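You operate a simulated robot arm through the tools that you are given. There is no shell and no other tool. Be economical: measure what you need, move in short steps, check, and stop when the job is done.

The job below is to be done with a simulated robot arm. You get a single attempt, and the scene is never put back.

TASK
Take the ring spanner with a green grip and put it on the second shelf from the bottom of the blue rack. Put two of the purple-capped strips from the clear patch of the long workbench on the planter end of the long bench. Open the orange feed bin lid. The order is free.

Only the result counts: the job must be done as asked and must still hold three seconds after the hand-in. Knocking over, shifting, dropping, spilling or breaking anything else fails it. A push-on lid holds only when it is set on centred and level and pressed home; a screw cap is set on level and turned clockwise until tight.

THE ROBOT
A 7-joint arm with a fingered hand on a trunk, on a base that drives. Base frame: it is fixed to the floor where the robot stands at the start and does not move with it; the origin is under the middle of the robot, x ahead of it, y to its left, z up; the surface under the hand at the start is at about z = 0.86. Lengths are in m, angles in rad, forces in N, time in s.
Its first joint turns from -2.897 to 2.897 rad. Places, roughly: orange feed bin lid [0.4, 5.8, 0.8]; planter end of the long bench [-1.1, -2.7, 0.8]; second shelf of the blue rack [0.4, 3.2, 0.7]. Payload 4 kg.
Tool frame: the origin (TCP) lies between the finger pads and is the grasp point; the fingertips stand 0.03 m ahead of it; z points along the fingers, y is the line along which they close. Largest opening 0.104 m; the body of the gripper starts 0.035 m behind the TCP. The gripper is a hand of 4 fingers: y runs from the thumb to the fingers, the wrist lies at [-0.015, -0.113, -0.19] in the tool frame, and closing takes about 1.5 s.
Orientation is that of the tool frame in the base frame, as a unit quaternion [w, x, y, z]. With the fingers straight down and the wrist toward the robot, the tool's x, y and z point along [0, 1, 0], [1, 0, 0] and [0, 0, -1] of the base frame.

THE INTERFACE
- The arm moves only by the tool apply_moves. Its argument "targets" is a list of rows, each an object (a shift or turn left out is 0, a gripper value left out holds the last) with "claw": the finger opening in m, from 0 to 0.104; "translation": the shift along the tool's x, y, z in m, a list of three; "turn": the turn, a rotation vector about the tool's x, y, z in rad, a list of three. In form: [{"claw": claw, "translation": [x, y, z], "turn": [rx, ry, rz]}, ...]. A call has 1 to 10 rows; each row shifts and turns the commanded pose from where the row before left it, along the tool's axes as they then stand. A row lasts 0.2 s, in which the tool goes at most 0.05 m and 0.15 rad; a call with a longer step from one row to the next is refused whole, and so is a gripper value outside its range. A pose out of reach is approached as far as the arm can. The call stops where the force on the tool passes 40 N (or 10 N more than at its start, if that is more) or the arm is blocked; 0.2 s more then pass. Each finger travels about 0.153 m/s and halts on what it meets, pressing with about 32 N; the grip force reading is that of the motor and also rises with nothing between the fingers. The clock runs only during rows and for 0.2 s after the last one: add rows that do not move to give the fingers time. It gives the time, the measured TCP pose, the force on the tool (base axes), the opening and the grip force at its end, in the units of the frame above (readings bear some noise), with the torque about the TCP (base axes, N m) and any sound that the robot's microphone picked up.
- Cameras (640 x 400 px; columns grow to the right, rows downward): "scene" is now at [0.3319, 0.1817, 1.2486]; the picture's right is [-0.19, -0.98, 0.00], its down [-0.37, 0.07, -0.93] and it looks along [0.91, -0.18, -0.37] (base axes); focal length 286 px, centre (320, 200). "wrist" rides on the gripper at [0.061, -0.092, -0.13] in the tool frame; the picture's right is [-0.81, 0.28, -0.52], its down [-0.53, -0.71, 0.46] and it looks along [-0.24, 0.64, 0.72] (tool axes); focal length 275 px, centre (320, 200). There is no depth. A picture from a camera that has moved, and an enlarged one, comes with that camera's place and axes in the base frame and with its lens.
- grab_frame(camera): a new picture of that camera. No time passes.
- roll_base(legs): drives the robot by 1 to 6 legs, each [ahead, left, turn to the left] in m, m and rad, along the robot's own axes; the way and the turn of a leg run together, so that a leg with both is an arc; at most 1.5 m and 3.142 rad a leg. The arm and the cameras ride along, it lands a little off, and it stops where it bumps. It gives what a move gives.
- hand_shape(shape): the hand has 4 fingers and takes this shape, open, in about a second: jaw (thumb against the fingers, like two jaws); tri (thumb and two fingers); tip (a fingertip pinch); poke (one finger out to press); point (the index stretched); flat (the hand flat); cup (the hand cupped); fist (a fist). The gripper value then closes the fingers along that shape, each until it touches; the sizes above hold for jaw. It gives what a move gives, with no picture.
- pan_tilt(pan, tilt): turns the head with the scene camera to pan (to the left, within 2.496 rad either way) and tilt (down, from -0.506 to 1.204), counted from straight ahead of the robot. It gives what a move gives.
- enlarge(camera, box): a new picture of the part [left, top, right, bottom] of that camera's present view, enlarged. No time passes.
- finish_job(): hands the job in; it is judged then, once.

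Go step by step. Nothing tells you exact positions but the pictures and the camera data: compare them with the known pose of the tool, close in by small moves and look again before you grip or let go. The budget is 165 turns and 120 pictures, counting those below and the enlarged ones. Unless the task says otherwise, let go and move clear before handing in, and close with one line.

The tools are called as a command line: name --argument value ..., lists and objects as JSON in quotes. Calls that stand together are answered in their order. apply_moves: Moves the arm, as the interface text tells. Its arguments: {"type":"object","properties":{"targets":{"type":"array"}},"required":["targets"]} The other tools are called the same way: hand_shape (shape) gives the hand a shape; roll_base (legs) drives the base; pan_tilt (pan, tilt) turns the head that bears the scene camera; grab_frame (camera) takes a picture; enlarge (camera, box) takes an enlarged picture of a part of a camera's view; finish_job () hands the job in.

At the start:

```text
clock: 0.0
position: [0.7285, -0.0999, 1.0814]
tcp_rot: [0.0, 0.707, 0.707, 0.0]
contact_force: [-0.8, 0.4, 0.2]
moment: [0.03, 0.0, 0.0]
grip_width: 0.1038
gripper_force: 0.1
shape: jaw
robot x, y, heading: [0.0002, -0.0009, -0.001]
head pan, tilt: [-0.195, 0.384]
```

scene: 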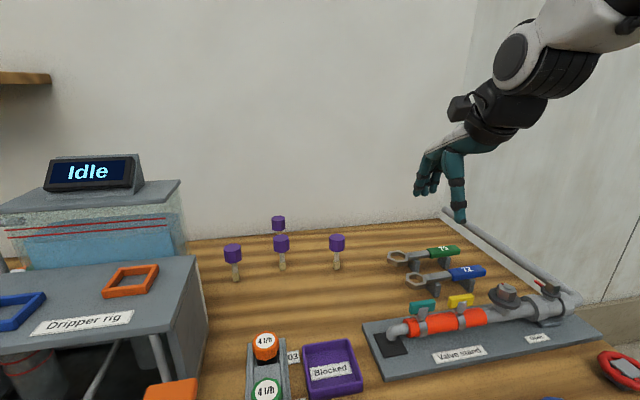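
wrist: 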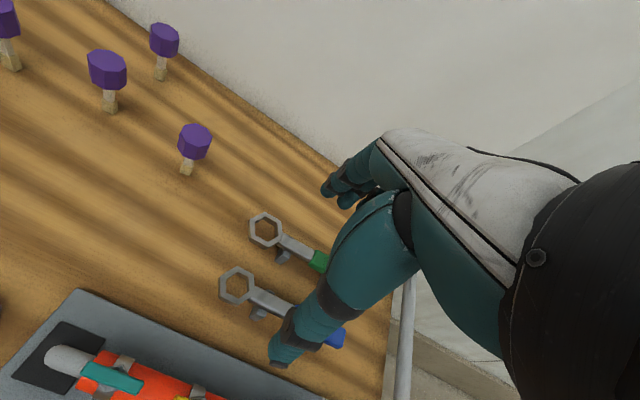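

I see two spanners on stands (green and blue grips) ahead to the right, and purple-capped strips standing on the bench. I'll look closer before moving.

enlarge --camera "scene" --box '[360, 210, 520, 310]'

enlarge --camera "scene" --box '[200, 200, 360, 300]'

```text
4.00 times, centred on (440, 260) of scene
camera zoom: at [0.3319, 0.1817, 1.2486], right [-0.19, -0.98, 0.0], down [-0.37, 0.07, -0.93], along [0.91, -0.18, -0.37], focal length 1142 px, centre (-160, -40)
```

zoom: 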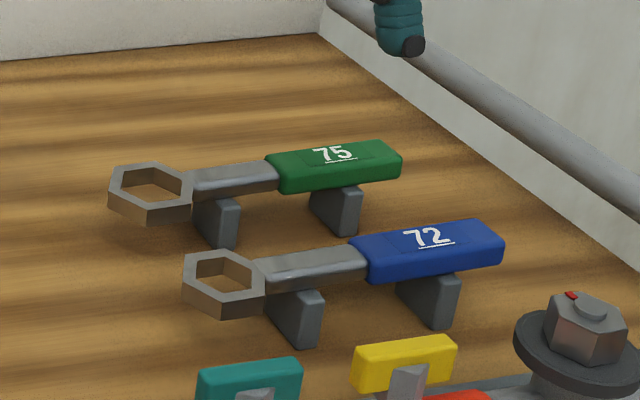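

```text
4.00 times, centred on (280, 250) of scene
camera zoom: at [0.3319, 0.1817, 1.2486], right [-0.19, -0.98, 0.0], down [-0.37, 0.07, -0.93], along [0.91, -0.18, -0.37], focal length 1142 px, centre (480, 0)
```

zoom: 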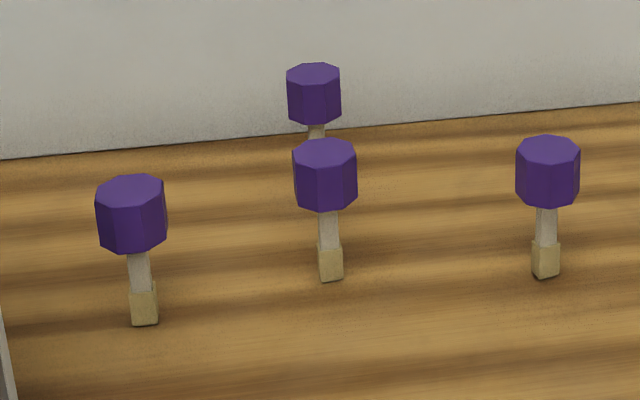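

The green spanner rests at about (0.825, -0.15, 0.90), and the strips are about 0.084 tall with caps at z≈0.925. Next I'll look around to learn the routes.

pan_tilt --pan -1.3 --tilt 0.35

grab_frame --camera "scene"

pan_tilt --pan -2.4 --tilt 0.35

grab_frame --camera "scene"

pan_tilt --pan 1.3 --tilt 0.35

grab_frame --camera "scene"

pan_tilt --pan 2.4 --tilt 0.35

grab_frame --camera "scene"

```text
clock: 1.3
position: [0.73, -0.0996, 1.0816]
tcp_rot: [0.0, 0.707, 0.707, 0.0]
contact_force: [0.2, 0.3, -0.3]
moment: [-0.05, -0.03, -0.04]
grip_width: 0.1035
gripper_force: 0.0
shape: jaw
robot x, y, heading: [-0.0003, -0.0003, -0.0]
head pan, tilt: [-1.3, 0.351]
```

```text
115 pictures are left
camera scene: at [0.2658, 0.1101, 1.2516], right [-0.96, -0.27, 0.0], down [-0.09, 0.33, -0.94], along [0.25, -0.9, -0.34], focal length 286 px, centre (320, 200)
```

scene: 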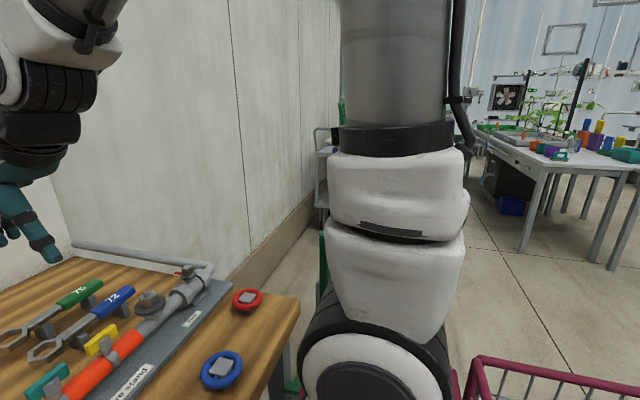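

```text
clock: 2.7
position: [0.729, -0.1009, 1.0823]
tcp_rot: [0.0, 0.707, 0.707, 0.0]
contact_force: [0.0, 0.1, -0.5]
moment: [0.01, 0.02, -0.01]
grip_width: 0.1038
gripper_force: 0.0
shape: jaw
robot x, y, heading: [0.002, -0.0001, -0.002]
head pan, tilt: [-2.4, 0.351]
```

```text
114 pictures are left
camera scene: at [0.1722, 0.1369, 1.2516], right [-0.68, 0.74, 0.0], down [0.25, 0.23, -0.94], along [-0.69, -0.63, -0.34], focal length 286 px, centre (320, 200)
```

scene: 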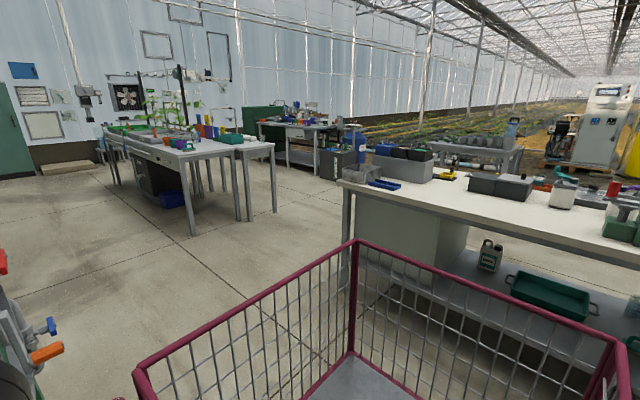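

```text
clock: 5.7
position: [0.73, -0.0999, 1.0825]
tcp_rot: [0.0, 0.707, 0.707, -0.001]
contact_force: [0.2, 0.2, 0.5]
moment: [0.0, -0.03, 0.03]
grip_width: 0.1035
gripper_force: 0.1
shape: jaw
robot x, y, heading: [-0.0003, 0.0003, 0.004]
head pan, tilt: [1.3, 0.351]
```

```text
113 pictures are left
camera scene: at [0.2657, 0.2896, 1.2516], right [0.96, -0.27, 0.0], down [-0.09, -0.33, -0.94], along [0.25, 0.9, -0.34], focal length 286 px, centre (320, 200)
```

scene: 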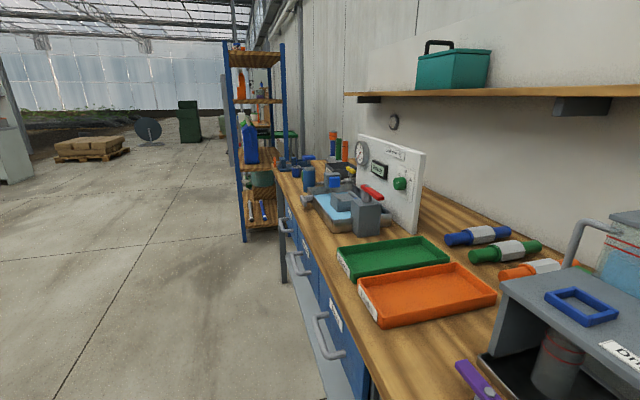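

```text
clock: 7.1
position: [0.7297, -0.1004, 1.0822]
tcp_rot: [0.0, 0.707, 0.707, 0.0]
contact_force: [0.7, -0.4, -0.6]
moment: [-0.01, 0.01, 0.01]
grip_width: 0.1036
gripper_force: 0.0
shape: jaw
robot x, y, heading: [-0.0015, -0.0011, -0.0]
head pan, tilt: [2.4, 0.351]
```

```text
112 pictures are left
camera scene: at [0.1722, 0.2628, 1.2517], right [0.68, 0.74, 0.0], down [0.25, -0.23, -0.94], along [-0.69, 0.64, -0.34], focal length 286 px, centre (320, 200)
```

scene: 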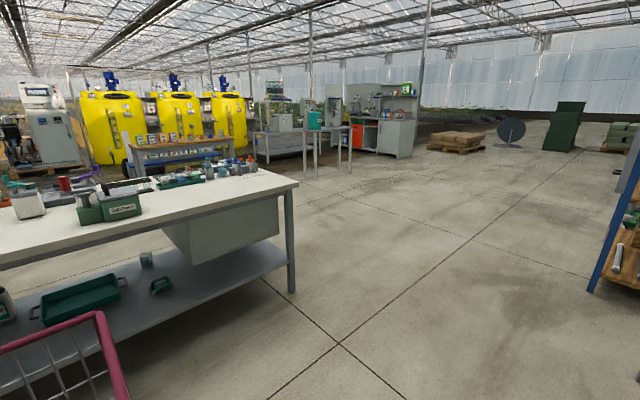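

The route to the planter bench is behind-right and the rack is to the left. I'll zoom at the planter bench and check the crimson basket behind me.

pan_tilt --pan -2.3 --tilt 0.9

grab_frame --camera "scene"

pan_tilt --pan -2.0 --tilt 0.35

enlarge --camera "scene" --box '[180, 80, 460, 255]'

pan_tilt --pan 2.3 --tilt 0.9

grab_frame --camera "scene"

pan_tilt --pan 1.45 --tilt 0.25

enlarge --camera "scene" --box '[230, 50, 470, 200]'

```text
clock: 10.8
position: [0.7305, -0.1001, 1.0825]
tcp_rot: [0.0, 0.706, 0.708, 0.001]
contact_force: [0.0, -0.4, -0.2]
moment: [-0.01, -0.01, -0.02]
grip_width: 0.1038
gripper_force: 0.0
shape: jaw
robot x, y, heading: [0.0004, -0.0041, 0.002]
head pan, tilt: [-2.3, 0.901]
```

```text
111 pictures are left
camera scene: at [0.1905, 0.1435, 1.2041], right [-0.75, 0.67, 0.0], down [0.52, 0.58, -0.62], along [-0.41, -0.46, -0.78], focal length 286 px, centre (320, 200)
```

scene: 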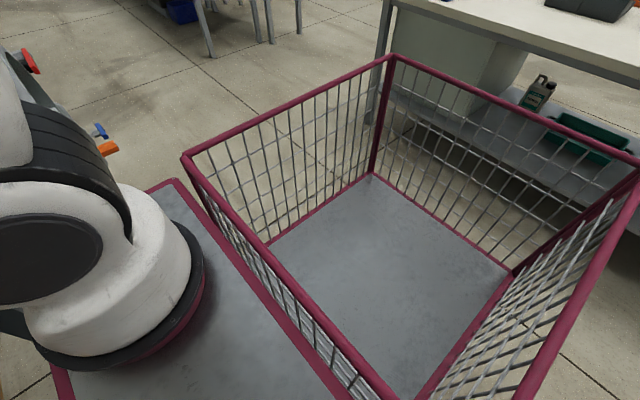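

```text
clock: 11.8
position: [0.7295, -0.1003, 1.0825]
tcp_rot: [0.0, 0.707, 0.707, 0.0]
contact_force: [-0.1, -0.4, 0.9]
moment: [0.02, -0.02, 0.04]
grip_width: 0.1035
gripper_force: 0.1
shape: jaw
robot x, y, heading: [-0.0009, 0.0017, -0.002]
head pan, tilt: [-2.0, 0.351]
```

```text
2.29 times, centred on (320, 168) of scene
camera zoom: at [0.202, 0.1152, 1.2516], right [-0.91, 0.42, 0.0], down [0.14, 0.31, -0.94], along [-0.39, -0.85, -0.34], focal length 653 px, centre (320, 274)
```

zoom: 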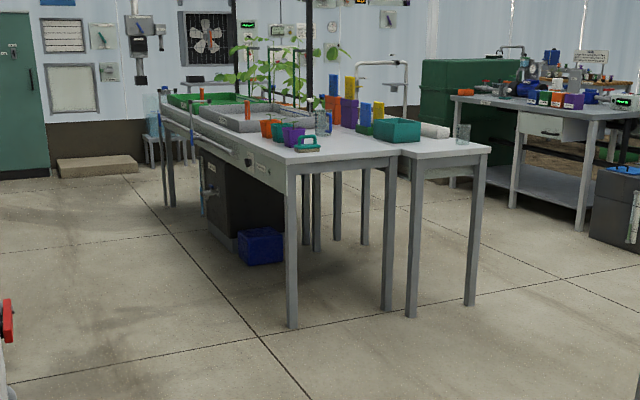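

```text
clock: 15.2
position: [0.7296, -0.0999, 1.0821]
tcp_rot: [0.001, 0.707, 0.707, 0.0]
contact_force: [-0.6, 0.2, 0.0]
moment: [-0.03, -0.01, 0.02]
grip_width: 0.1032
gripper_force: 0.1
shape: jaw
robot x, y, heading: [-0.0009, 0.0011, 0.001]
head pan, tilt: [2.3, 0.901]
```

```text
109 pictures are left
camera scene: at [0.1905, 0.2561, 1.2041], right [0.75, 0.67, 0.0], down [0.52, -0.58, -0.62], along [-0.41, 0.46, -0.78], focal length 286 px, centre (320, 200)
```

scene: 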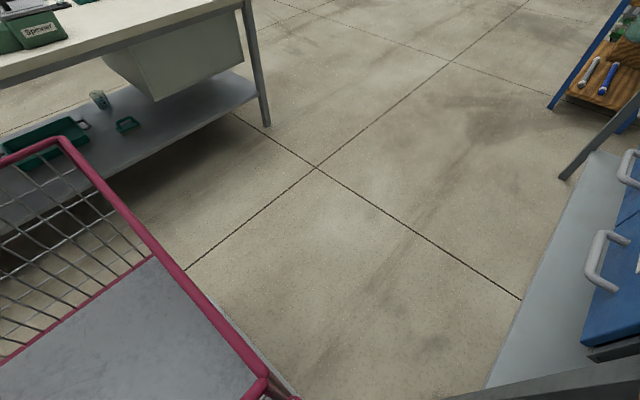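

```text
clock: 16.4
position: [0.7293, -0.101, 1.0828]
tcp_rot: [-0.001, 0.708, 0.706, 0.0]
contact_force: [-0.5, -1.2, 0.1]
moment: [-0.02, -0.01, 0.0]
grip_width: 0.1039
gripper_force: 0.0
shape: jaw
robot x, y, heading: [0.0018, -0.0022, -0.001]
head pan, tilt: [1.45, 0.25]
```

```text
2.67 times, centred on (350, 125) of scene
camera zoom: at [0.252, 0.2926, 1.261], right [0.99, -0.12, 0.0], down [-0.03, -0.25, -0.97], along [0.12, 0.96, -0.25], focal length 762 px, centre (240, 400)
```

zoom: 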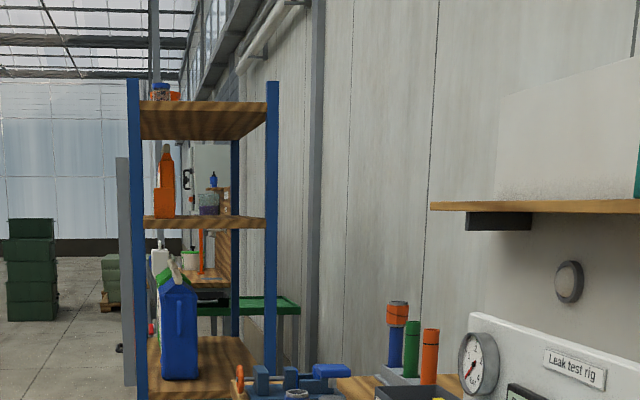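

The basket is the robot's own, and the planter bench is reachable via the aisle. First I'll go above the strip at about (0.862, 0.038), staying high, and check.

apply_moves --targets '[{"claw": 0.104, "translation": [0.034, 0.033, 0]}, {"translation": [0.034, 0.033, 0]}, {"translation": [0.034, 0.033, 0]}, {"translation": [0.036, 0.033, 0]}, {"translation": [0, 0, 0.04]}, {"translation": [0, 0, 0]}]'

pan_tilt --pan -0.1 --tilt 0.5

grab_frame --camera "scene"

grab_frame --camera "wrist"

```text
clock: 17.8
position: [0.8608, 0.0398, 1.041]
tcp_rot: [0.0, 0.708, 0.706, 0.0]
contact_force: [0.5, -0.7, -0.6]
moment: [-0.02, 0.0, 0.01]
grip_width: 0.1039
gripper_force: 0.0
shape: jaw
robot x, y, heading: [0.0008, -0.0011, -0.001]
head pan, tilt: [1.45, 0.25]
```

```text
clock: 19.4
position: [0.8614, 0.0384, 1.0404]
tcp_rot: [0.001, 0.707, 0.707, 0.0]
contact_force: [0.0, -1.3, 0.4]
moment: [-0.03, 0.01, 0.0]
grip_width: 0.104
gripper_force: 0.1
shape: jaw
robot x, y, heading: [0.0, -0.0014, 0.001]
head pan, tilt: [-0.099, 0.499]
```

```text
107 pictures are left
camera scene: at [0.3314, 0.1909, 1.238], right [-0.1, -1.0, 0.0], down [-0.48, 0.05, -0.88], along [0.87, -0.09, -0.48], focal length 286 px, centre (320, 200)
```

scene: 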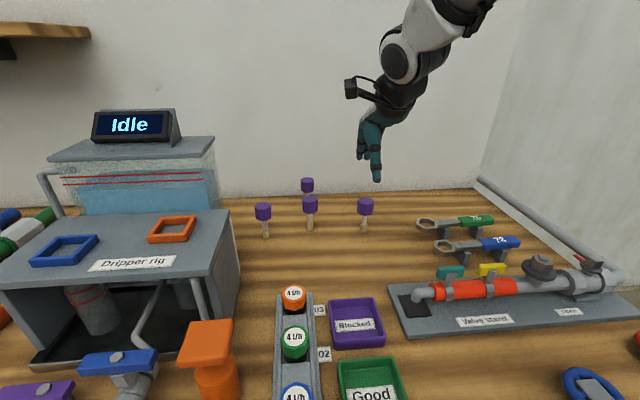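

```text
106 pictures are left
camera wrist: at [0.7682, 0.1012, 1.1708], right [0.28, -0.81, 0.52], down [-0.71, -0.53, -0.46], along [0.64, -0.24, -0.72], focal length 275 px, centre (320, 200)
```

wrist: 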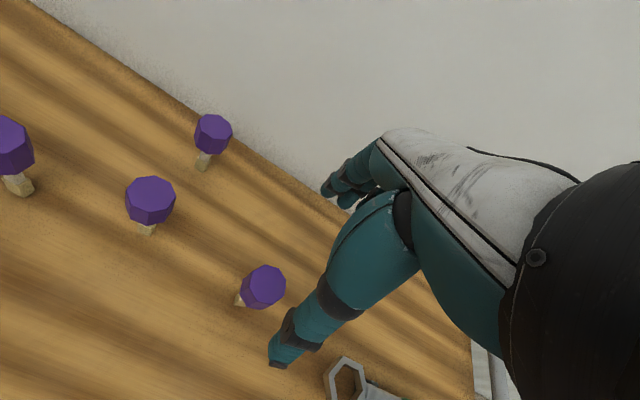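

The strip is at about (0.857, 0.040), nearly under the TCP. I'll descend most of the way and look again.

apply_moves --targets '[{"translation": [0.001, -0.004, 0.035]}, {"translation": [0, 0, 0.035]}, {"translation": [0, 0, 0.025]}, {"translation": [0, 0, 0]}]'

enlarge --camera "scene" --box '[280, 110, 440, 260]'

grab_frame --camera "wrist"

```text
clock: 20.4
position: [0.8585, 0.0403, 0.9482]
tcp_rot: [-0.001, 0.707, 0.708, 0.0]
contact_force: [0.2, -0.5, 0.7]
moment: [0.0, 0.01, 0.01]
grip_width: 0.1038
gripper_force: 0.0
shape: jaw
robot x, y, heading: [0.0041, -0.0021, 0.001]
head pan, tilt: [-0.099, 0.499]
```

```text
2.67 times, centred on (360, 185) of scene
camera zoom: at [0.3314, 0.1908, 1.2379], right [-0.1, -1.0, 0.0], down [-0.48, 0.05, -0.88], along [0.87, -0.09, -0.48], focal length 762 px, centre (213, 240)
```

zoom: 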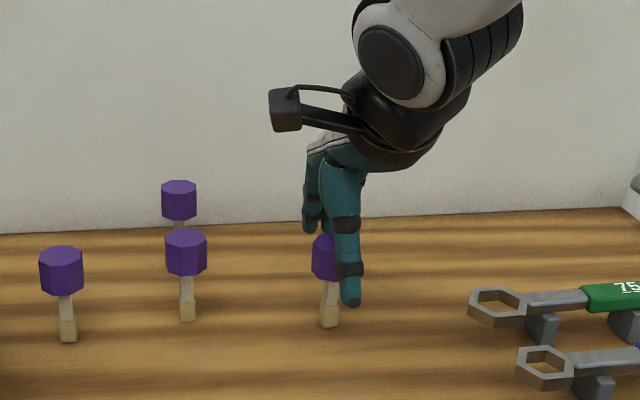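

```text
104 pictures are left
camera wrist: at [0.7666, 0.1027, 1.0784], right [0.28, -0.81, 0.52], down [-0.71, -0.53, -0.46], along [0.64, -0.24, -0.72], focal length 275 px, centre (320, 200)
```

wrist: 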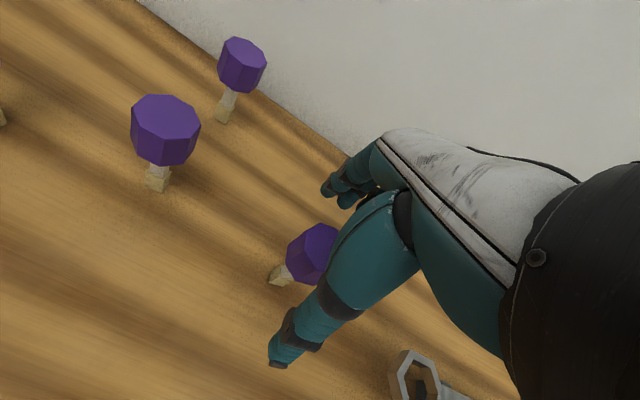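

The jaws straddle the cap centrally. I'll go down 0.022 more and close.

apply_moves --targets '[{"translation": [0, -0.001, 0.022]}, {"translation": [0, 0, 0]}, {"claw": 0.06}, {"claw": 0.045}, {"claw": 0.03}, {"claw": 0.02}, {}, {}, {}, {}]'

enlarge --camera "scene" --box '[280, 110, 440, 260]'

```text
clock: 22.6
position: [0.857, 0.04, 0.9273]
tcp_rot: [0.001, 0.707, 0.707, 0.0]
contact_force: [0.4, -0.4, -0.2]
moment: [-0.01, -0.03, -0.03]
grip_width: 0.0206
gripper_force: 0.1
shape: jaw
robot x, y, heading: [0.0004, 0.0014, -0.004]
head pan, tilt: [-0.099, 0.499]
```

```text
2.67 times, centred on (360, 185) of scene
camera zoom: at [0.3314, 0.1908, 1.2379], right [-0.1, -1.0, 0.0], down [-0.48, 0.05, -0.88], along [0.87, -0.09, -0.48], focal length 762 px, centre (213, 240)
```

zoom: 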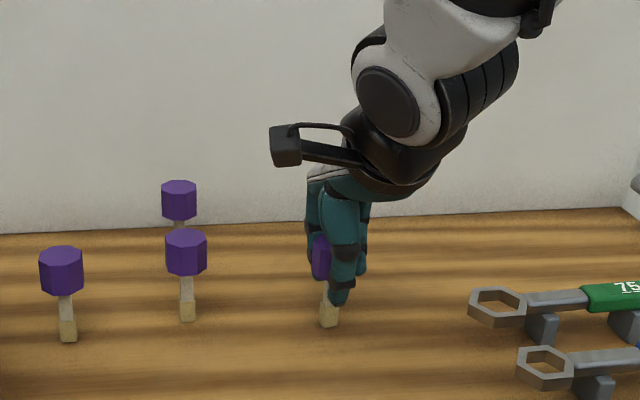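

The fingers have closed to 0.02 with no force, so I'll close further to grip.

apply_moves --targets '[{"claw": 0.01}, {"claw": 0.0}, {}, {}, {}]'

enlarge --camera "scene" --box '[280, 110, 440, 260]'

grab_frame --camera "wrist"

```text
clock: 23.8
position: [0.8566, 0.0397, 0.9272]
tcp_rot: [0.0, 0.707, 0.707, -0.001]
contact_force: [0.4, -1.0, -0.2]
moment: [0.0, 0.01, 0.01]
grip_width: 0.017
gripper_force: 31.8
shape: jaw
robot x, y, heading: [-0.0025, -0.0011, 0.001]
head pan, tilt: [-0.099, 0.499]
```

```text
2.67 times, centred on (360, 185) of scene
camera zoom: at [0.3314, 0.1908, 1.2379], right [-0.1, -1.0, 0.0], down [-0.48, 0.05, -0.88], along [0.87, -0.09, -0.48], focal length 762 px, centre (213, 240)
```

zoom: 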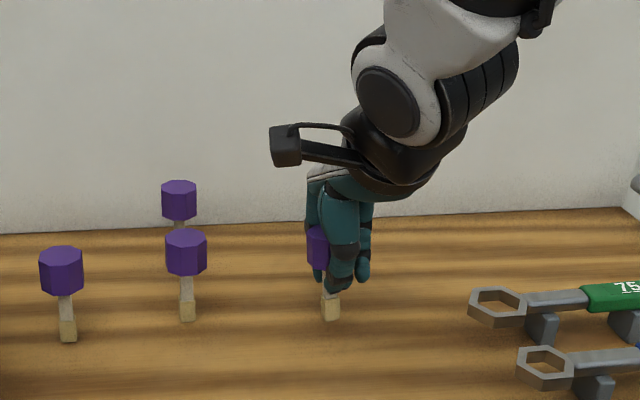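

```text
101 pictures are left
camera wrist: at [0.7644, 0.102, 1.0564], right [0.28, -0.81, 0.52], down [-0.71, -0.53, -0.46], along [0.64, -0.24, -0.72], focal length 275 px, centre (320, 200)
```

wrist: 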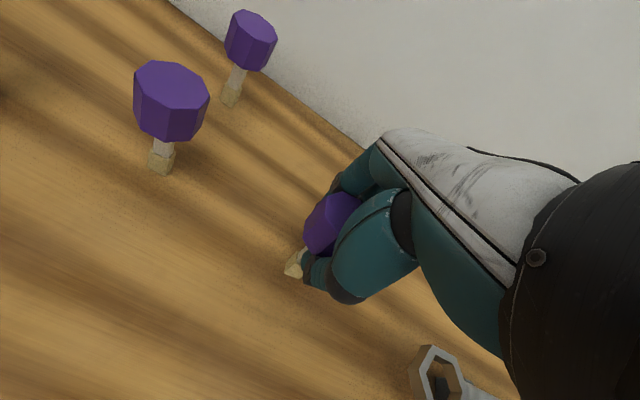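

Gripped (force 32 N). Lifting straight up and checking.

apply_moves --targets '[{"translation": [0, 0, -0.02]}, {"translation": [0, 0, -0.04]}, {"translation": [0, 0, -0.04]}, {"translation": [0, 0, -0.04]}, {}]'

enlarge --camera "scene" --box '[280, 60, 440, 260]'

grab_frame --camera "wrist"

```text
clock: 25.0
position: [0.8579, 0.0401, 1.0659]
tcp_rot: [0.0, 0.707, 0.708, 0.001]
contact_force: [0.1, -1.3, -0.2]
moment: [0.0, 0.02, 0.01]
grip_width: 0.0172
gripper_force: 31.6
shape: jaw
robot x, y, heading: [-0.0009, -0.0022, -0.0]
head pan, tilt: [-0.099, 0.499]
```

```text
2.00 times, centred on (360, 160) of scene
camera zoom: at [0.3314, 0.1908, 1.2379], right [-0.1, -1.0, 0.0], down [-0.48, 0.05, -0.88], along [0.87, -0.09, -0.48], focal length 571 px, centre (240, 280)
```

zoom: 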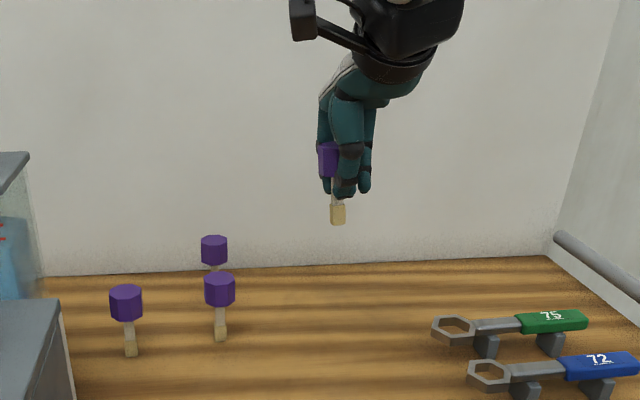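

```text
99 pictures are left
camera wrist: at [0.7652, 0.1021, 1.1963], right [0.28, -0.81, 0.52], down [-0.71, -0.53, -0.46], along [0.64, -0.24, -0.72], focal length 275 px, centre (320, 200)
```

wrist: 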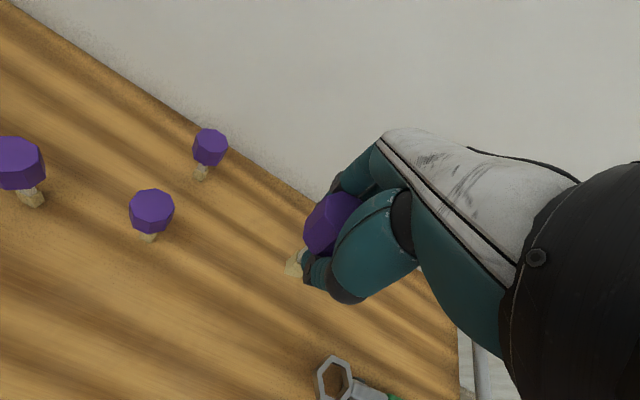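

The strip is held firmly. I'll raise and retract it, back off from the bench, and look at what stands to the right before turning.

apply_moves --targets '[{"translation": [0, -0.035, -0.03]}, {"translation": [0, -0.035, -0.03]}, {"translation": [0, -0.035, -0.03]}, {"translation": [0, -0.035, -0.03]}, {"translation": [0, -0.035, -0.02]}, {}]'

roll_base --legs '[[-0.25, 0, 0], [0, 0, 0.7]]'

pan_tilt --pan -2.2 --tilt 0.5

grab_frame --camera "scene"

grab_frame --camera "wrist"

```text
clock: 26.4
position: [0.6825, 0.0392, 1.2043]
tcp_rot: [0.0, 0.707, 0.707, 0.001]
contact_force: [0.7, -0.5, -1.4]
moment: [0.0, 0.0, 0.01]
grip_width: 0.0171
gripper_force: 32.6
shape: jaw
robot x, y, heading: [0.0, 0.0026, 0.001]
head pan, tilt: [-0.099, 0.499]
```

```text
clock: 30.1
position: [0.2654, 0.4527, 1.2064]
tcp_rot: [0.0, 0.437, 0.9, 0.0]
contact_force: [-0.4, -0.1, 0.1]
moment: [-0.01, -0.04, 0.02]
grip_width: 0.017
gripper_force: 32.2
shape: jaw
robot x, y, heading: [-0.2467, -0.0039, 0.663]
head pan, tilt: [-0.099, 0.499]
```

```text
clock: 32.1
position: [0.2659, 0.453, 1.2058]
tcp_rot: [-0.001, 0.438, 0.899, 0.001]
contact_force: [0.0, -1.2, -0.7]
moment: [0.02, 0.03, -0.02]
grip_width: 0.0172
gripper_force: 32.0
shape: jaw
robot x, y, heading: [-0.2493, 0.001, 0.66]
head pan, tilt: [-2.201, 0.499]
```

```text
98 pictures are left
camera scene: at [-0.1787, 0.216, 1.238], right [-1.0, -0.04, 0.0], down [-0.02, 0.48, -0.88], along [0.03, -0.88, -0.48], focal length 286 px, centre (320, 200)
```

scene: 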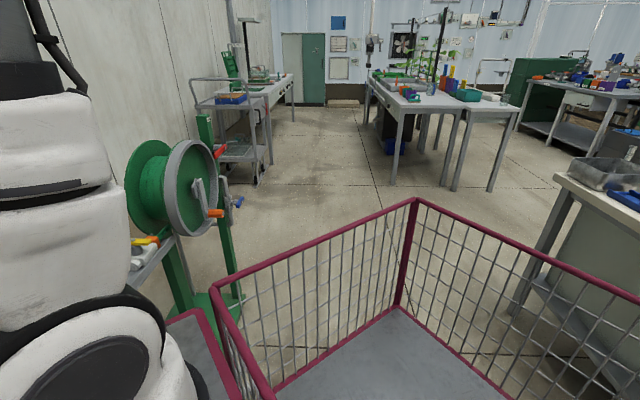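

```text
97 pictures are left
camera wrist: at [0.155, 0.4451, 1.336], right [0.72, -0.47, 0.52], down [-0.23, -0.86, -0.46], along [0.66, 0.21, -0.72], focal length 275 px, centre (320, 200)
```

wrist: 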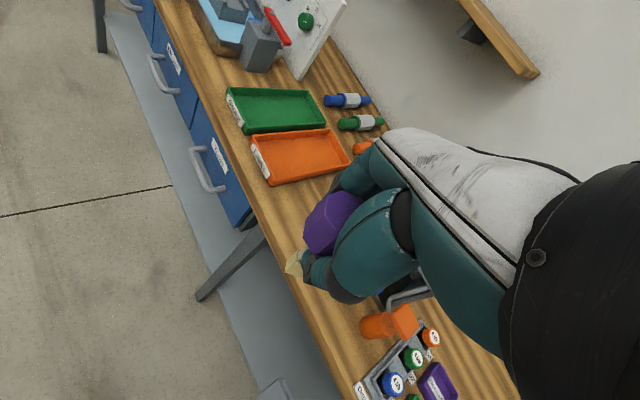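

A hose reel stands around (0.25, -0.8), and the planter bench's near end is at y≈-2.37, x from -0.77 to -1.3, z≈0.75. I'll turn to face it and drive to a standoff.

roll_base --legs '[[0, 0, -2.25]]'

pan_tilt --pan 0 --tilt 0.5

grab_frame --camera "scene"

```text
clock: 37.8
position: [-0.2074, -0.6803, 1.2058]
tcp_rot: [0.0, 1.0, 0.003, 0.0]
contact_force: [0.3, -0.9, -1.0]
moment: [0.01, 0.02, -0.04]
grip_width: 0.017
gripper_force: 32.2
shape: jaw
robot x, y, heading: [-0.2476, 0.0012, -1.568]
head pan, tilt: [-2.201, 0.499]
```

```text
clock: 39.8
position: [-0.2059, -0.6816, 1.2064]
tcp_rot: [0.0, 1.0, 0.003, 0.001]
contact_force: [0.2, 0.2, -0.2]
moment: [-0.01, 0.0, 0.03]
grip_width: 0.0171
gripper_force: 31.6
shape: jaw
robot x, y, heading: [-0.2452, -0.0007, -1.567]
head pan, tilt: [0.0, 0.499]
```

```text
96 pictures are left
camera scene: at [-0.0456, -0.3287, 1.238], right [-1.0, 0.0, 0.0], down [0.0, 0.48, -0.88], along [0.0, -0.88, -0.48], focal length 286 px, centre (320, 200)
```

scene: 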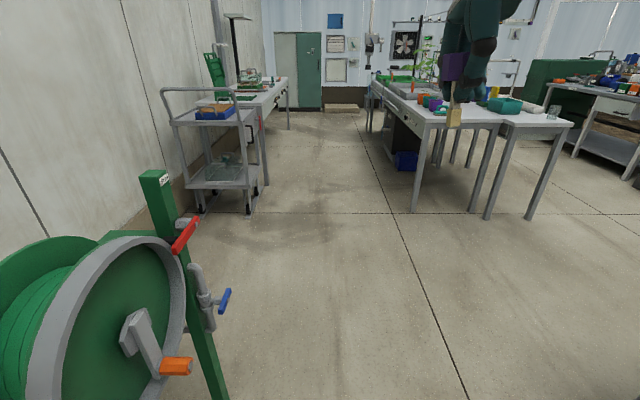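

The aisle is clear with the reel well to the left. Driving forward then strafing right to stand before the bench end.

roll_base --legs '[[0, -0.08, 0], [1.35, 0, 0], [0, -0.7, 0]]'

grab_frame --camera "scene"

```text
clock: 50.7
position: [-1.0534, -1.9986, 1.2057]
tcp_rot: [0.0, 1.0, -0.031, -0.001]
contact_force: [0.2, -0.6, -0.8]
moment: [-0.01, -0.03, 0.0]
grip_width: 0.0169
gripper_force: 31.8
shape: jaw
robot x, y, heading: [-1.0472, -1.3106, -1.634]
head pan, tilt: [0.0, 0.499]
```

```text
95 pictures are left
camera scene: at [-0.8683, -1.6585, 1.238], right [-1.0, 0.06, 0.0], down [0.03, 0.48, -0.88], along [-0.06, -0.88, -0.48], focal length 286 px, centre (320, 200)
```

scene: 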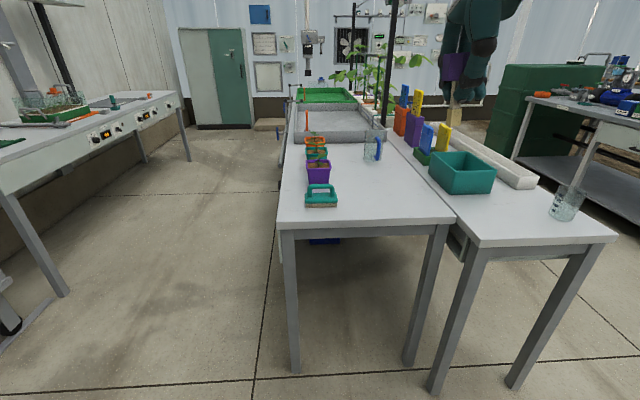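

The table end is free at about (-1.1, -2.65), surface z≈0.75. Straighten up and drive in 0.5 m.

roll_base --legs '[[0, 0, 0.065], [0.5, 0, 0]]'

grab_frame --camera "scene"

```text
clock: 54.1
position: [-1.0097, -2.4956, 1.2071]
tcp_rot: [0.001, 1.0, 0.0, 0.0]
contact_force: [-0.7, 0.4, 0.2]
moment: [-0.02, 0.02, 0.02]
grip_width: 0.0168
gripper_force: 31.9
shape: jaw
robot x, y, heading: [-1.0451, -1.815, -1.572]
head pan, tilt: [0.0, 0.499]
```

```text
94 pictures are left
camera scene: at [-0.8464, -2.1441, 1.238], right [-1.0, 0.0, 0.0], down [0.0, 0.48, -0.88], along [0.0, -0.88, -0.48], focal length 286 px, centre (320, 200)
```

scene: 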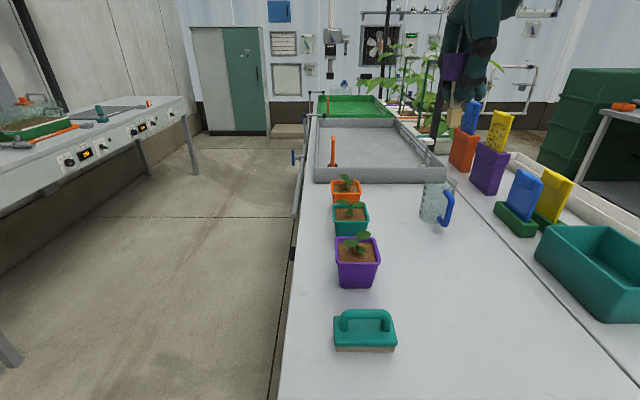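

The free spot between the sponge, pots and jug matches (-1.1, -2.7). I'll move above (-1.17, -2.69) and descend part way.

apply_moves --targets '[{"translation": [-0.027, 0.033, 0]}, {"translation": [-0.027, 0.033, 0]}, {"translation": [-0.027, 0.033, 0]}, {"translation": [-0.027, 0.033, 0]}, {"translation": [-0.027, 0.033, 0]}, {"translation": [-0.027, 0.033, 0]}, {"translation": [0, 0, 0.045]}, {"translation": [0, 0, 0.045]}, {"translation": [0, 0, 0.045]}, {"translation": [0, 0, 0.045]}]'

apply_moves --targets '[{"translation": [0, 0, 0.045]}, {"translation": [0, 0, 0.045]}, {"translation": [0, 0, 0.045]}, {}]'

grab_frame --camera "scene"

grab_frame --camera "wrist"

```text
clock: 56.3
position: [-1.1692, -2.693, 1.0301]
tcp_rot: [0.001, 1.0, 0.0, 0.0]
contact_force: [-0.1, 0.4, 0.0]
moment: [0.0, 0.02, -0.02]
grip_width: 0.0172
gripper_force: 31.5
shape: jaw
robot x, y, heading: [-1.0477, -1.8105, -1.57]
head pan, tilt: [0.0, 0.499]
```

```text
clock: 57.3
position: [-1.1656, -2.6944, 0.888]
tcp_rot: [0.0, 1.0, 0.0, 0.001]
contact_force: [0.7, -0.7, -1.7]
moment: [0.02, -0.01, -0.03]
grip_width: 0.017
gripper_force: 32.0
shape: jaw
robot x, y, heading: [-1.0443, -1.8152, -1.572]
head pan, tilt: [0.0, 0.499]
```

```text
93 pictures are left
camera scene: at [-0.8465, -2.1441, 1.238], right [-1.0, 0.0, 0.0], down [0.0, 0.48, -0.88], along [0.0, -0.88, -0.48], focal length 286 px, centre (320, 200)
```

scene: 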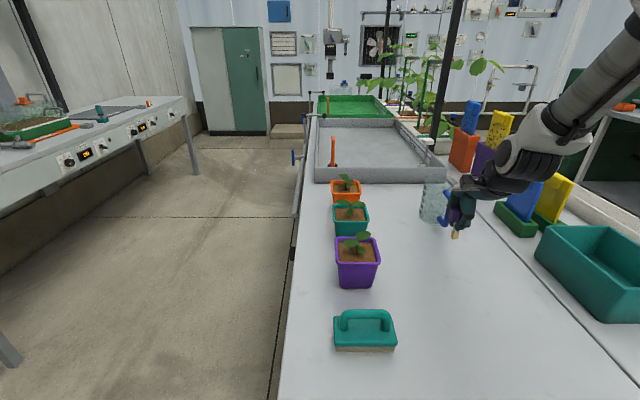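

```text
92 pictures are left
camera wrist: at [-1.1047, -2.6018, 1.0185], right [-0.81, -0.27, 0.52], down [-0.53, 0.71, -0.46], along [-0.24, -0.64, -0.72], focal length 275 px, centre (320, 200)
```

wrist: 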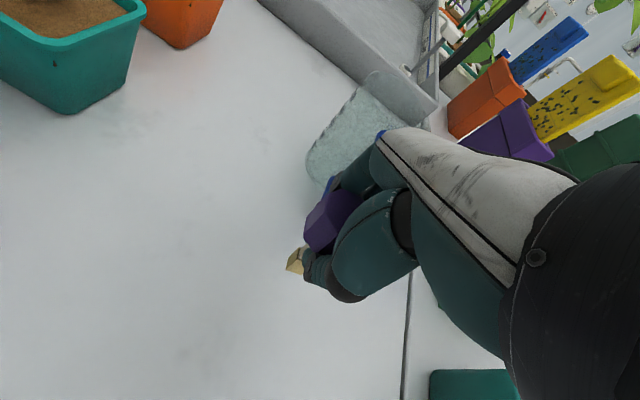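

I'll come 3 cm back from the jug, lower further, and zoom to judge the gap to the table.

apply_moves --targets '[{"translation": [0, -0.03, 0]}, {"translation": [0, 0, 0.03]}, {"translation": [0, 0, 0.018]}, {}]'

enlarge --camera "scene" --box '[400, 180, 520, 300]'

enlarge --camera "wrist" --box '[240, 180, 400, 320]'

```text
clock: 58.3
position: [-1.1716, -2.6633, 0.8422]
tcp_rot: [0.0, 1.0, 0.0, 0.0]
contact_force: [-0.3, 0.7, -0.3]
moment: [0.01, 0.0, -0.01]
grip_width: 0.0171
gripper_force: 32.1
shape: jaw
robot x, y, heading: [-1.0475, -1.8152, -1.568]
head pan, tilt: [0.0, 0.499]
```

```text
3.33 times, centred on (460, 240) of scene
camera zoom: at [-0.8465, -2.1441, 1.2379], right [-1.0, 0.0, 0.0], down [0.0, 0.48, -0.88], along [0.0, -0.88, -0.48], focal length 952 px, centre (-147, 67)
```

zoom: 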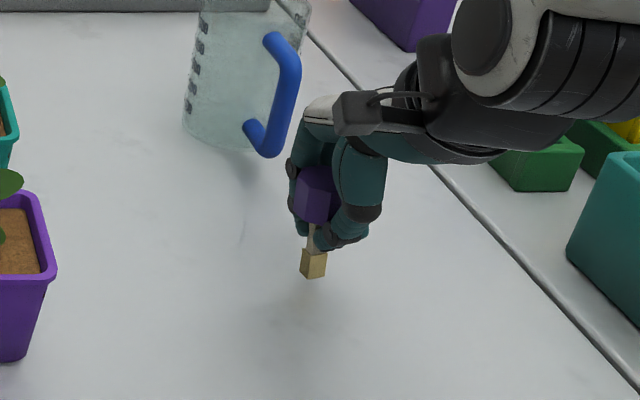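

```text
2.86 times, centred on (320, 250) of wrist
camera zoom: at [-1.1098, -2.5704, 0.9718], right [-0.81, -0.28, 0.52], down [-0.53, 0.71, -0.46], along [-0.24, -0.64, -0.72], focal length 786 px, centre (320, 57)
```

zoom: 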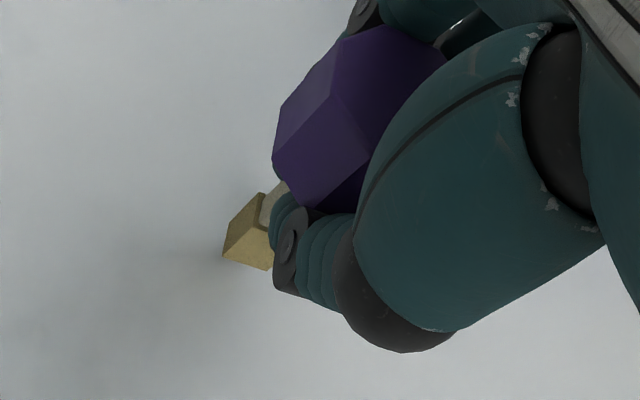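

The strip appears to lean about 0.14 rad (its foot displaced toward -x). I'll turn the tool about its y to straighten and check.

apply_moves --targets '[{"turn": [0, 0.13, 0]}, {}]'

enlarge --camera "scene" --box '[420, 200, 480, 270]'

enlarge --camera "wrist" --box '[240, 180, 400, 320]'

```text
clock: 58.9
position: [-1.1703, -2.6636, 0.8418]
tcp_rot: [0.0, 0.998, 0.0, 0.065]
contact_force: [-0.5, -0.5, -0.4]
moment: [0.01, -0.02, 0.0]
grip_width: 0.0167
gripper_force: 32.5
shape: jaw
robot x, y, heading: [-1.0469, -1.8083, -1.573]
head pan, tilt: [0.0, 0.499]
```

```text
5.71 times, centred on (450, 235) of scene
camera zoom: at [-0.8464, -2.1441, 1.238], right [-1.0, 0.0, 0.0], down [0.0, 0.48, -0.88], along [0.0, -0.88, -0.48], focal length 1632 px, centre (-423, 0)
```

zoom: 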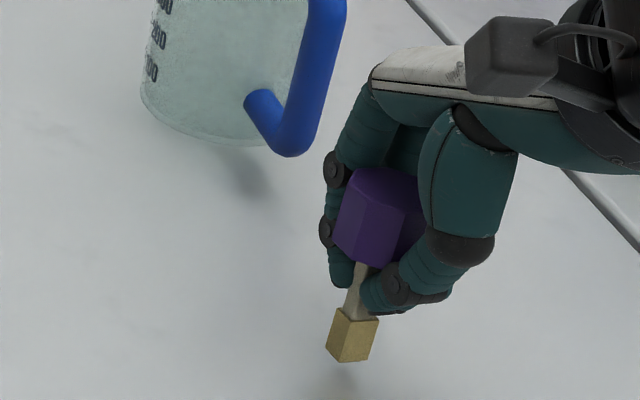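

```text
2.86 times, centred on (320, 250) of wrist
camera zoom: at [-1.1272, -2.5706, 0.9791], right [-0.87, -0.28, 0.41], down [-0.47, 0.71, -0.52], along [-0.15, -0.64, -0.75], focal length 786 px, centre (320, 57)
```

zoom: 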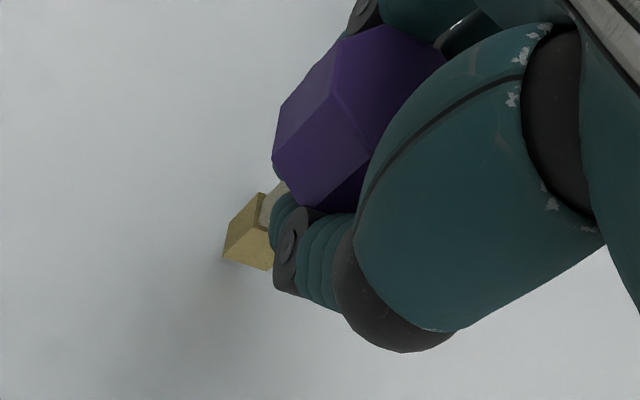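

The strip now looks vertical; its foot is at about z 0.788. Lowering 0.025 and then in small steps.

apply_moves --targets '[{"translation": [-0.0033, 0, 0.0248]}, {}]'

enlarge --camera "scene" --box '[420, 210, 480, 280]'

```text
clock: 59.5
position: [-1.1717, -2.6628, 0.8197]
tcp_rot: [0.002, 0.998, 0.0, 0.064]
contact_force: [-0.2, -0.2, 23.8]
moment: [-0.11, -0.12, 0.0]
grip_width: 0.0163
gripper_force: 32.0
shape: jaw
robot x, y, heading: [-1.0488, -1.8103, -1.569]
head pan, tilt: [0.0, 0.499]
```

```text
5.71 times, centred on (450, 245) of scene
camera zoom: at [-0.8464, -2.1434, 1.2382], right [-1.0, 0.0, 0.0], down [0.0, 0.48, -0.88], along [0.0, -0.88, -0.48], focal length 1632 px, centre (-423, -57)
```

zoom: 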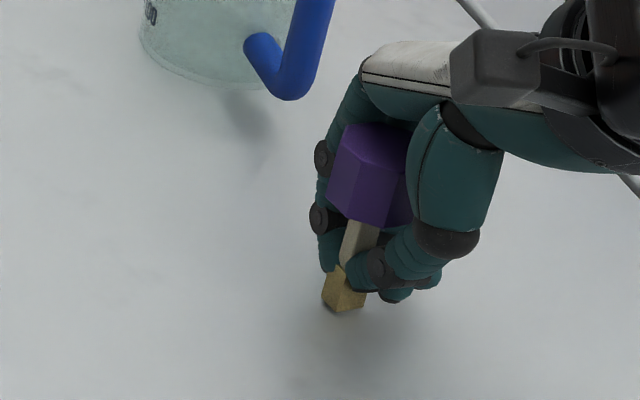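

The foot touched (24 N). I'll back off 4 mm to relieve and look closely.

apply_moves --targets '[{"translation": [0.0005, 0, -0.004]}, {}]'

enlarge --camera "scene" --box '[430, 220, 470, 265]'

enlarge --camera "wrist" --box '[240, 180, 400, 320]'

```text
clock: 60.1
position: [-1.172, -2.6613, 0.8221]
tcp_rot: [-0.001, 0.998, -0.001, 0.065]
contact_force: [0.7, -0.7, 5.5]
moment: [-0.06, -0.03, 0.0]
grip_width: 0.0144
gripper_force: 31.5
shape: jaw
robot x, y, heading: [-1.0508, -1.8123, -1.569]
head pan, tilt: [0.0, 0.499]
```

```text
8.89 times, centred on (450, 242) of scene
camera zoom: at [-0.8465, -2.144, 1.238], right [-1.0, 0.0, 0.0], down [0.0, 0.48, -0.88], along [0.0, -0.88, -0.48], focal length 2539 px, centre (-836, -178)
```

zoom: 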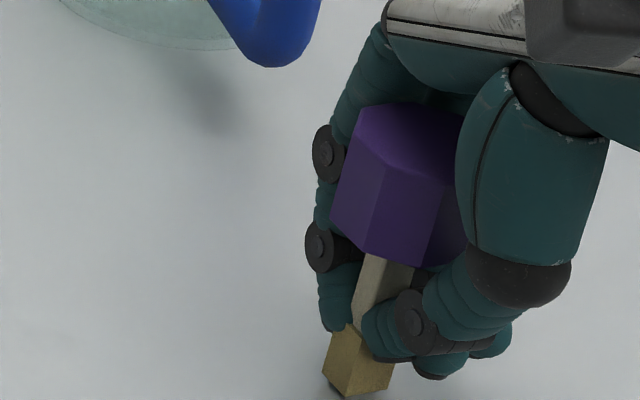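

```text
2.86 times, centred on (320, 250) of wrist
camera zoom: at [-1.1279, -2.5692, 0.9586], right [-0.87, -0.28, 0.41], down [-0.47, 0.71, -0.52], along [-0.15, -0.64, -0.75], focal length 786 px, centre (320, 57)
```

zoom: 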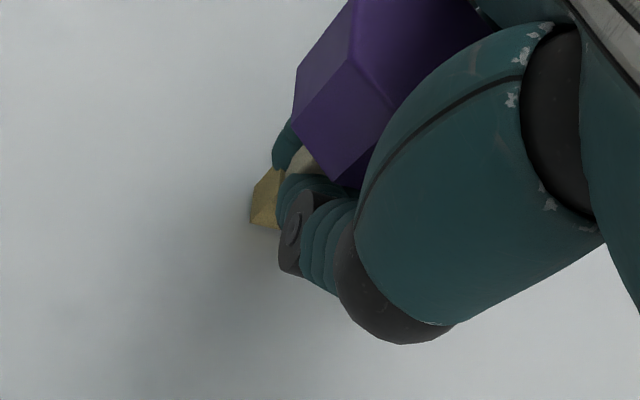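

The strip slid up in the grip and its foot now stands on the table, near upright. I'll ease the fingers open a little to let it settle, then look.

apply_moves --targets '[{"claw": 0.017, "translation": [0, 0, 0.001]}, {"claw": 0.02}, {"claw": 0.024}, {"claw": 0.028}, {}]'

enlarge --camera "scene" --box '[430, 220, 470, 265]'

enlarge --camera "wrist" --box '[240, 180, 400, 320]'

```text
clock: 61.3
position: [-1.1715, -2.6626, 0.8213]
tcp_rot: [0.0, 0.998, 0.0, 0.065]
contact_force: [-0.6, -0.7, -0.5]
moment: [0.0, -0.02, -0.03]
grip_width: 0.0276
gripper_force: 0.1
shape: jaw
robot x, y, heading: [-1.0484, -1.8126, -1.57]
head pan, tilt: [0.0, 0.499]
```

```text
8.89 times, centred on (450, 242) of scene
camera zoom: at [-0.8465, -2.1441, 1.238], right [-1.0, 0.0, 0.0], down [0.0, 0.48, -0.88], along [0.0, -0.88, -0.48], focal length 2539 px, centre (-836, -178)
```

zoom: 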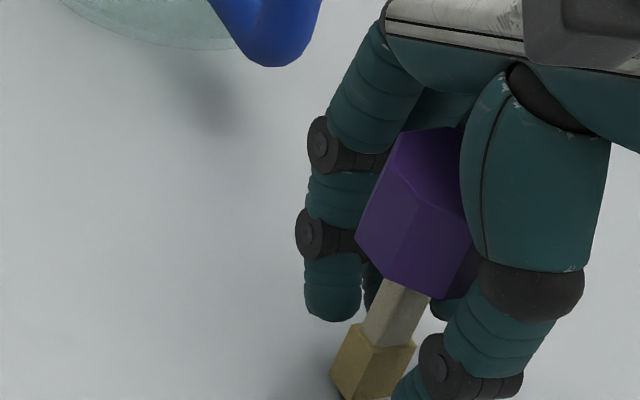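

```text
2.86 times, centred on (320, 250) of wrist
camera zoom: at [-1.1278, -2.5696, 0.9578], right [-0.87, -0.27, 0.41], down [-0.47, 0.71, -0.52], along [-0.15, -0.64, -0.75], focal length 786 px, centre (320, 57)
```

zoom: 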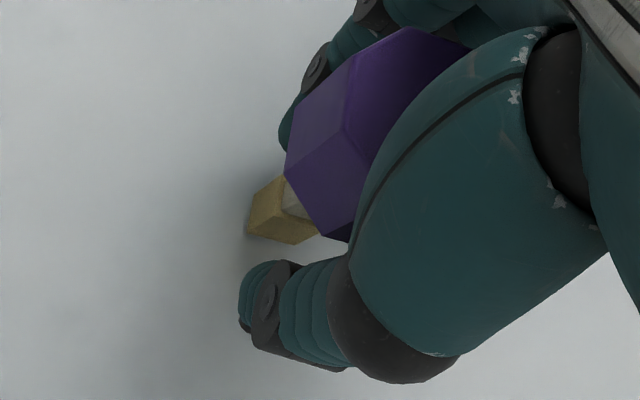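

It seems to be standing nearly upright within the open fingers. I'll open further in steps and check.

apply_moves --targets '[{"claw": 0.036}, {"claw": 0.044}, {"claw": 0.052}, {"claw": 0.06}, {}, {}]'

enlarge --camera "scene" --box '[420, 210, 480, 280]'

enlarge --camera "wrist" --box '[240, 180, 400, 320]'

```text
clock: 62.7
position: [-1.1712, -2.6632, 0.8212]
tcp_rot: [0.0, 0.998, 0.0, 0.066]
contact_force: [-0.8, -0.3, -0.1]
moment: [0.03, -0.01, 0.02]
grip_width: 0.0596
gripper_force: 0.0
shape: jaw
robot x, y, heading: [-1.0492, -1.8159, -1.57]
head pan, tilt: [0.0, 0.499]
```

```text
5.71 times, centred on (450, 245) of scene
camera zoom: at [-0.8465, -2.1441, 1.238], right [-1.0, 0.0, 0.0], down [0.0, 0.48, -0.88], along [0.0, -0.88, -0.48], focal length 1632 px, centre (-423, -57)
```

zoom: 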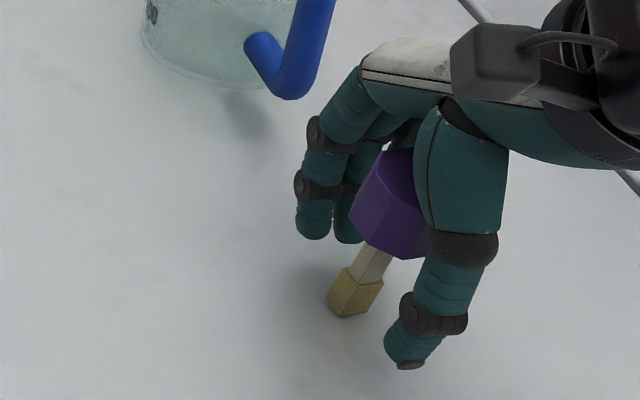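

```text
2.86 times, centred on (320, 250) of wrist
camera zoom: at [-1.1279, -2.5697, 0.9578], right [-0.87, -0.28, 0.41], down [-0.47, 0.71, -0.52], along [-0.15, -0.64, -0.75], focal length 786 px, centre (320, 57)
```

zoom: 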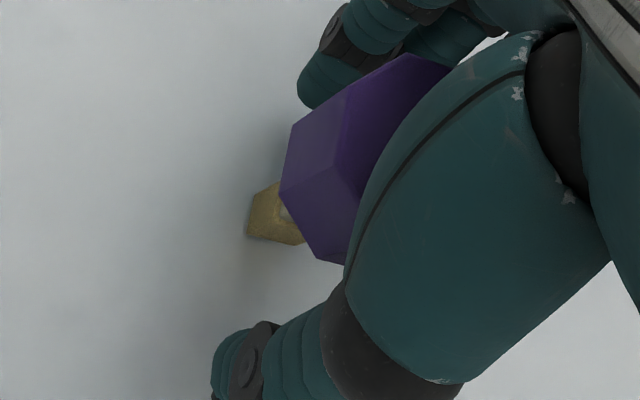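

The strip leans toward the thumb. I'll move the hand forward slightly so the thumb pushes the cap upright, then check.

apply_moves --targets '[{"translation": [0, 0.004, 0]}, {"translation": [0, 0.004, 0]}, {}]'

enlarge --camera "scene" --box '[430, 220, 470, 265]'

enlarge --camera "wrist" --box '[240, 180, 400, 320]'

```text
clock: 63.5
position: [-1.1704, -2.6716, 0.8216]
tcp_rot: [0.0, 0.998, 0.001, 0.065]
contact_force: [0.1, -0.8, 0.3]
moment: [0.0, -0.01, 0.01]
grip_width: 0.0598
gripper_force: 0.1
shape: jaw
robot x, y, heading: [-1.0474, -1.8114, -1.568]
head pan, tilt: [0.0, 0.499]
```

```text
8.89 times, centred on (450, 242) of scene
camera zoom: at [-0.8465, -2.1441, 1.238], right [-1.0, 0.0, 0.0], down [0.0, 0.48, -0.88], along [0.0, -0.88, -0.48], focal length 2539 px, centre (-836, -178)
```

zoom: 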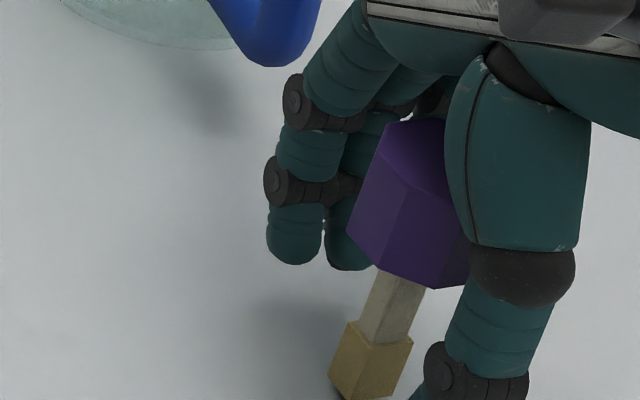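

```text
2.86 times, centred on (320, 250) of wrist
camera zoom: at [-1.1272, -2.5788, 0.9574], right [-0.87, -0.28, 0.41], down [-0.47, 0.71, -0.52], along [-0.15, -0.64, -0.75], focal length 786 px, centre (320, 57)
```

zoom: 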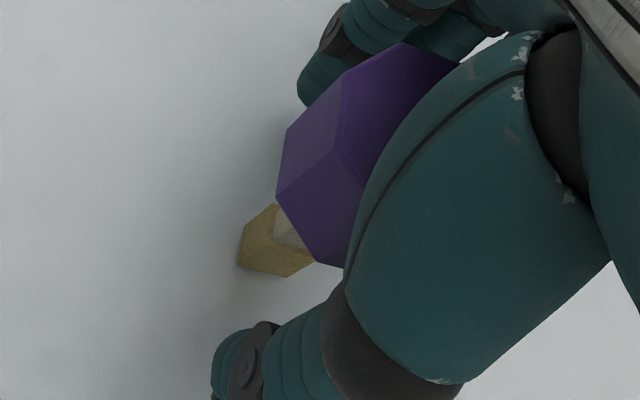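

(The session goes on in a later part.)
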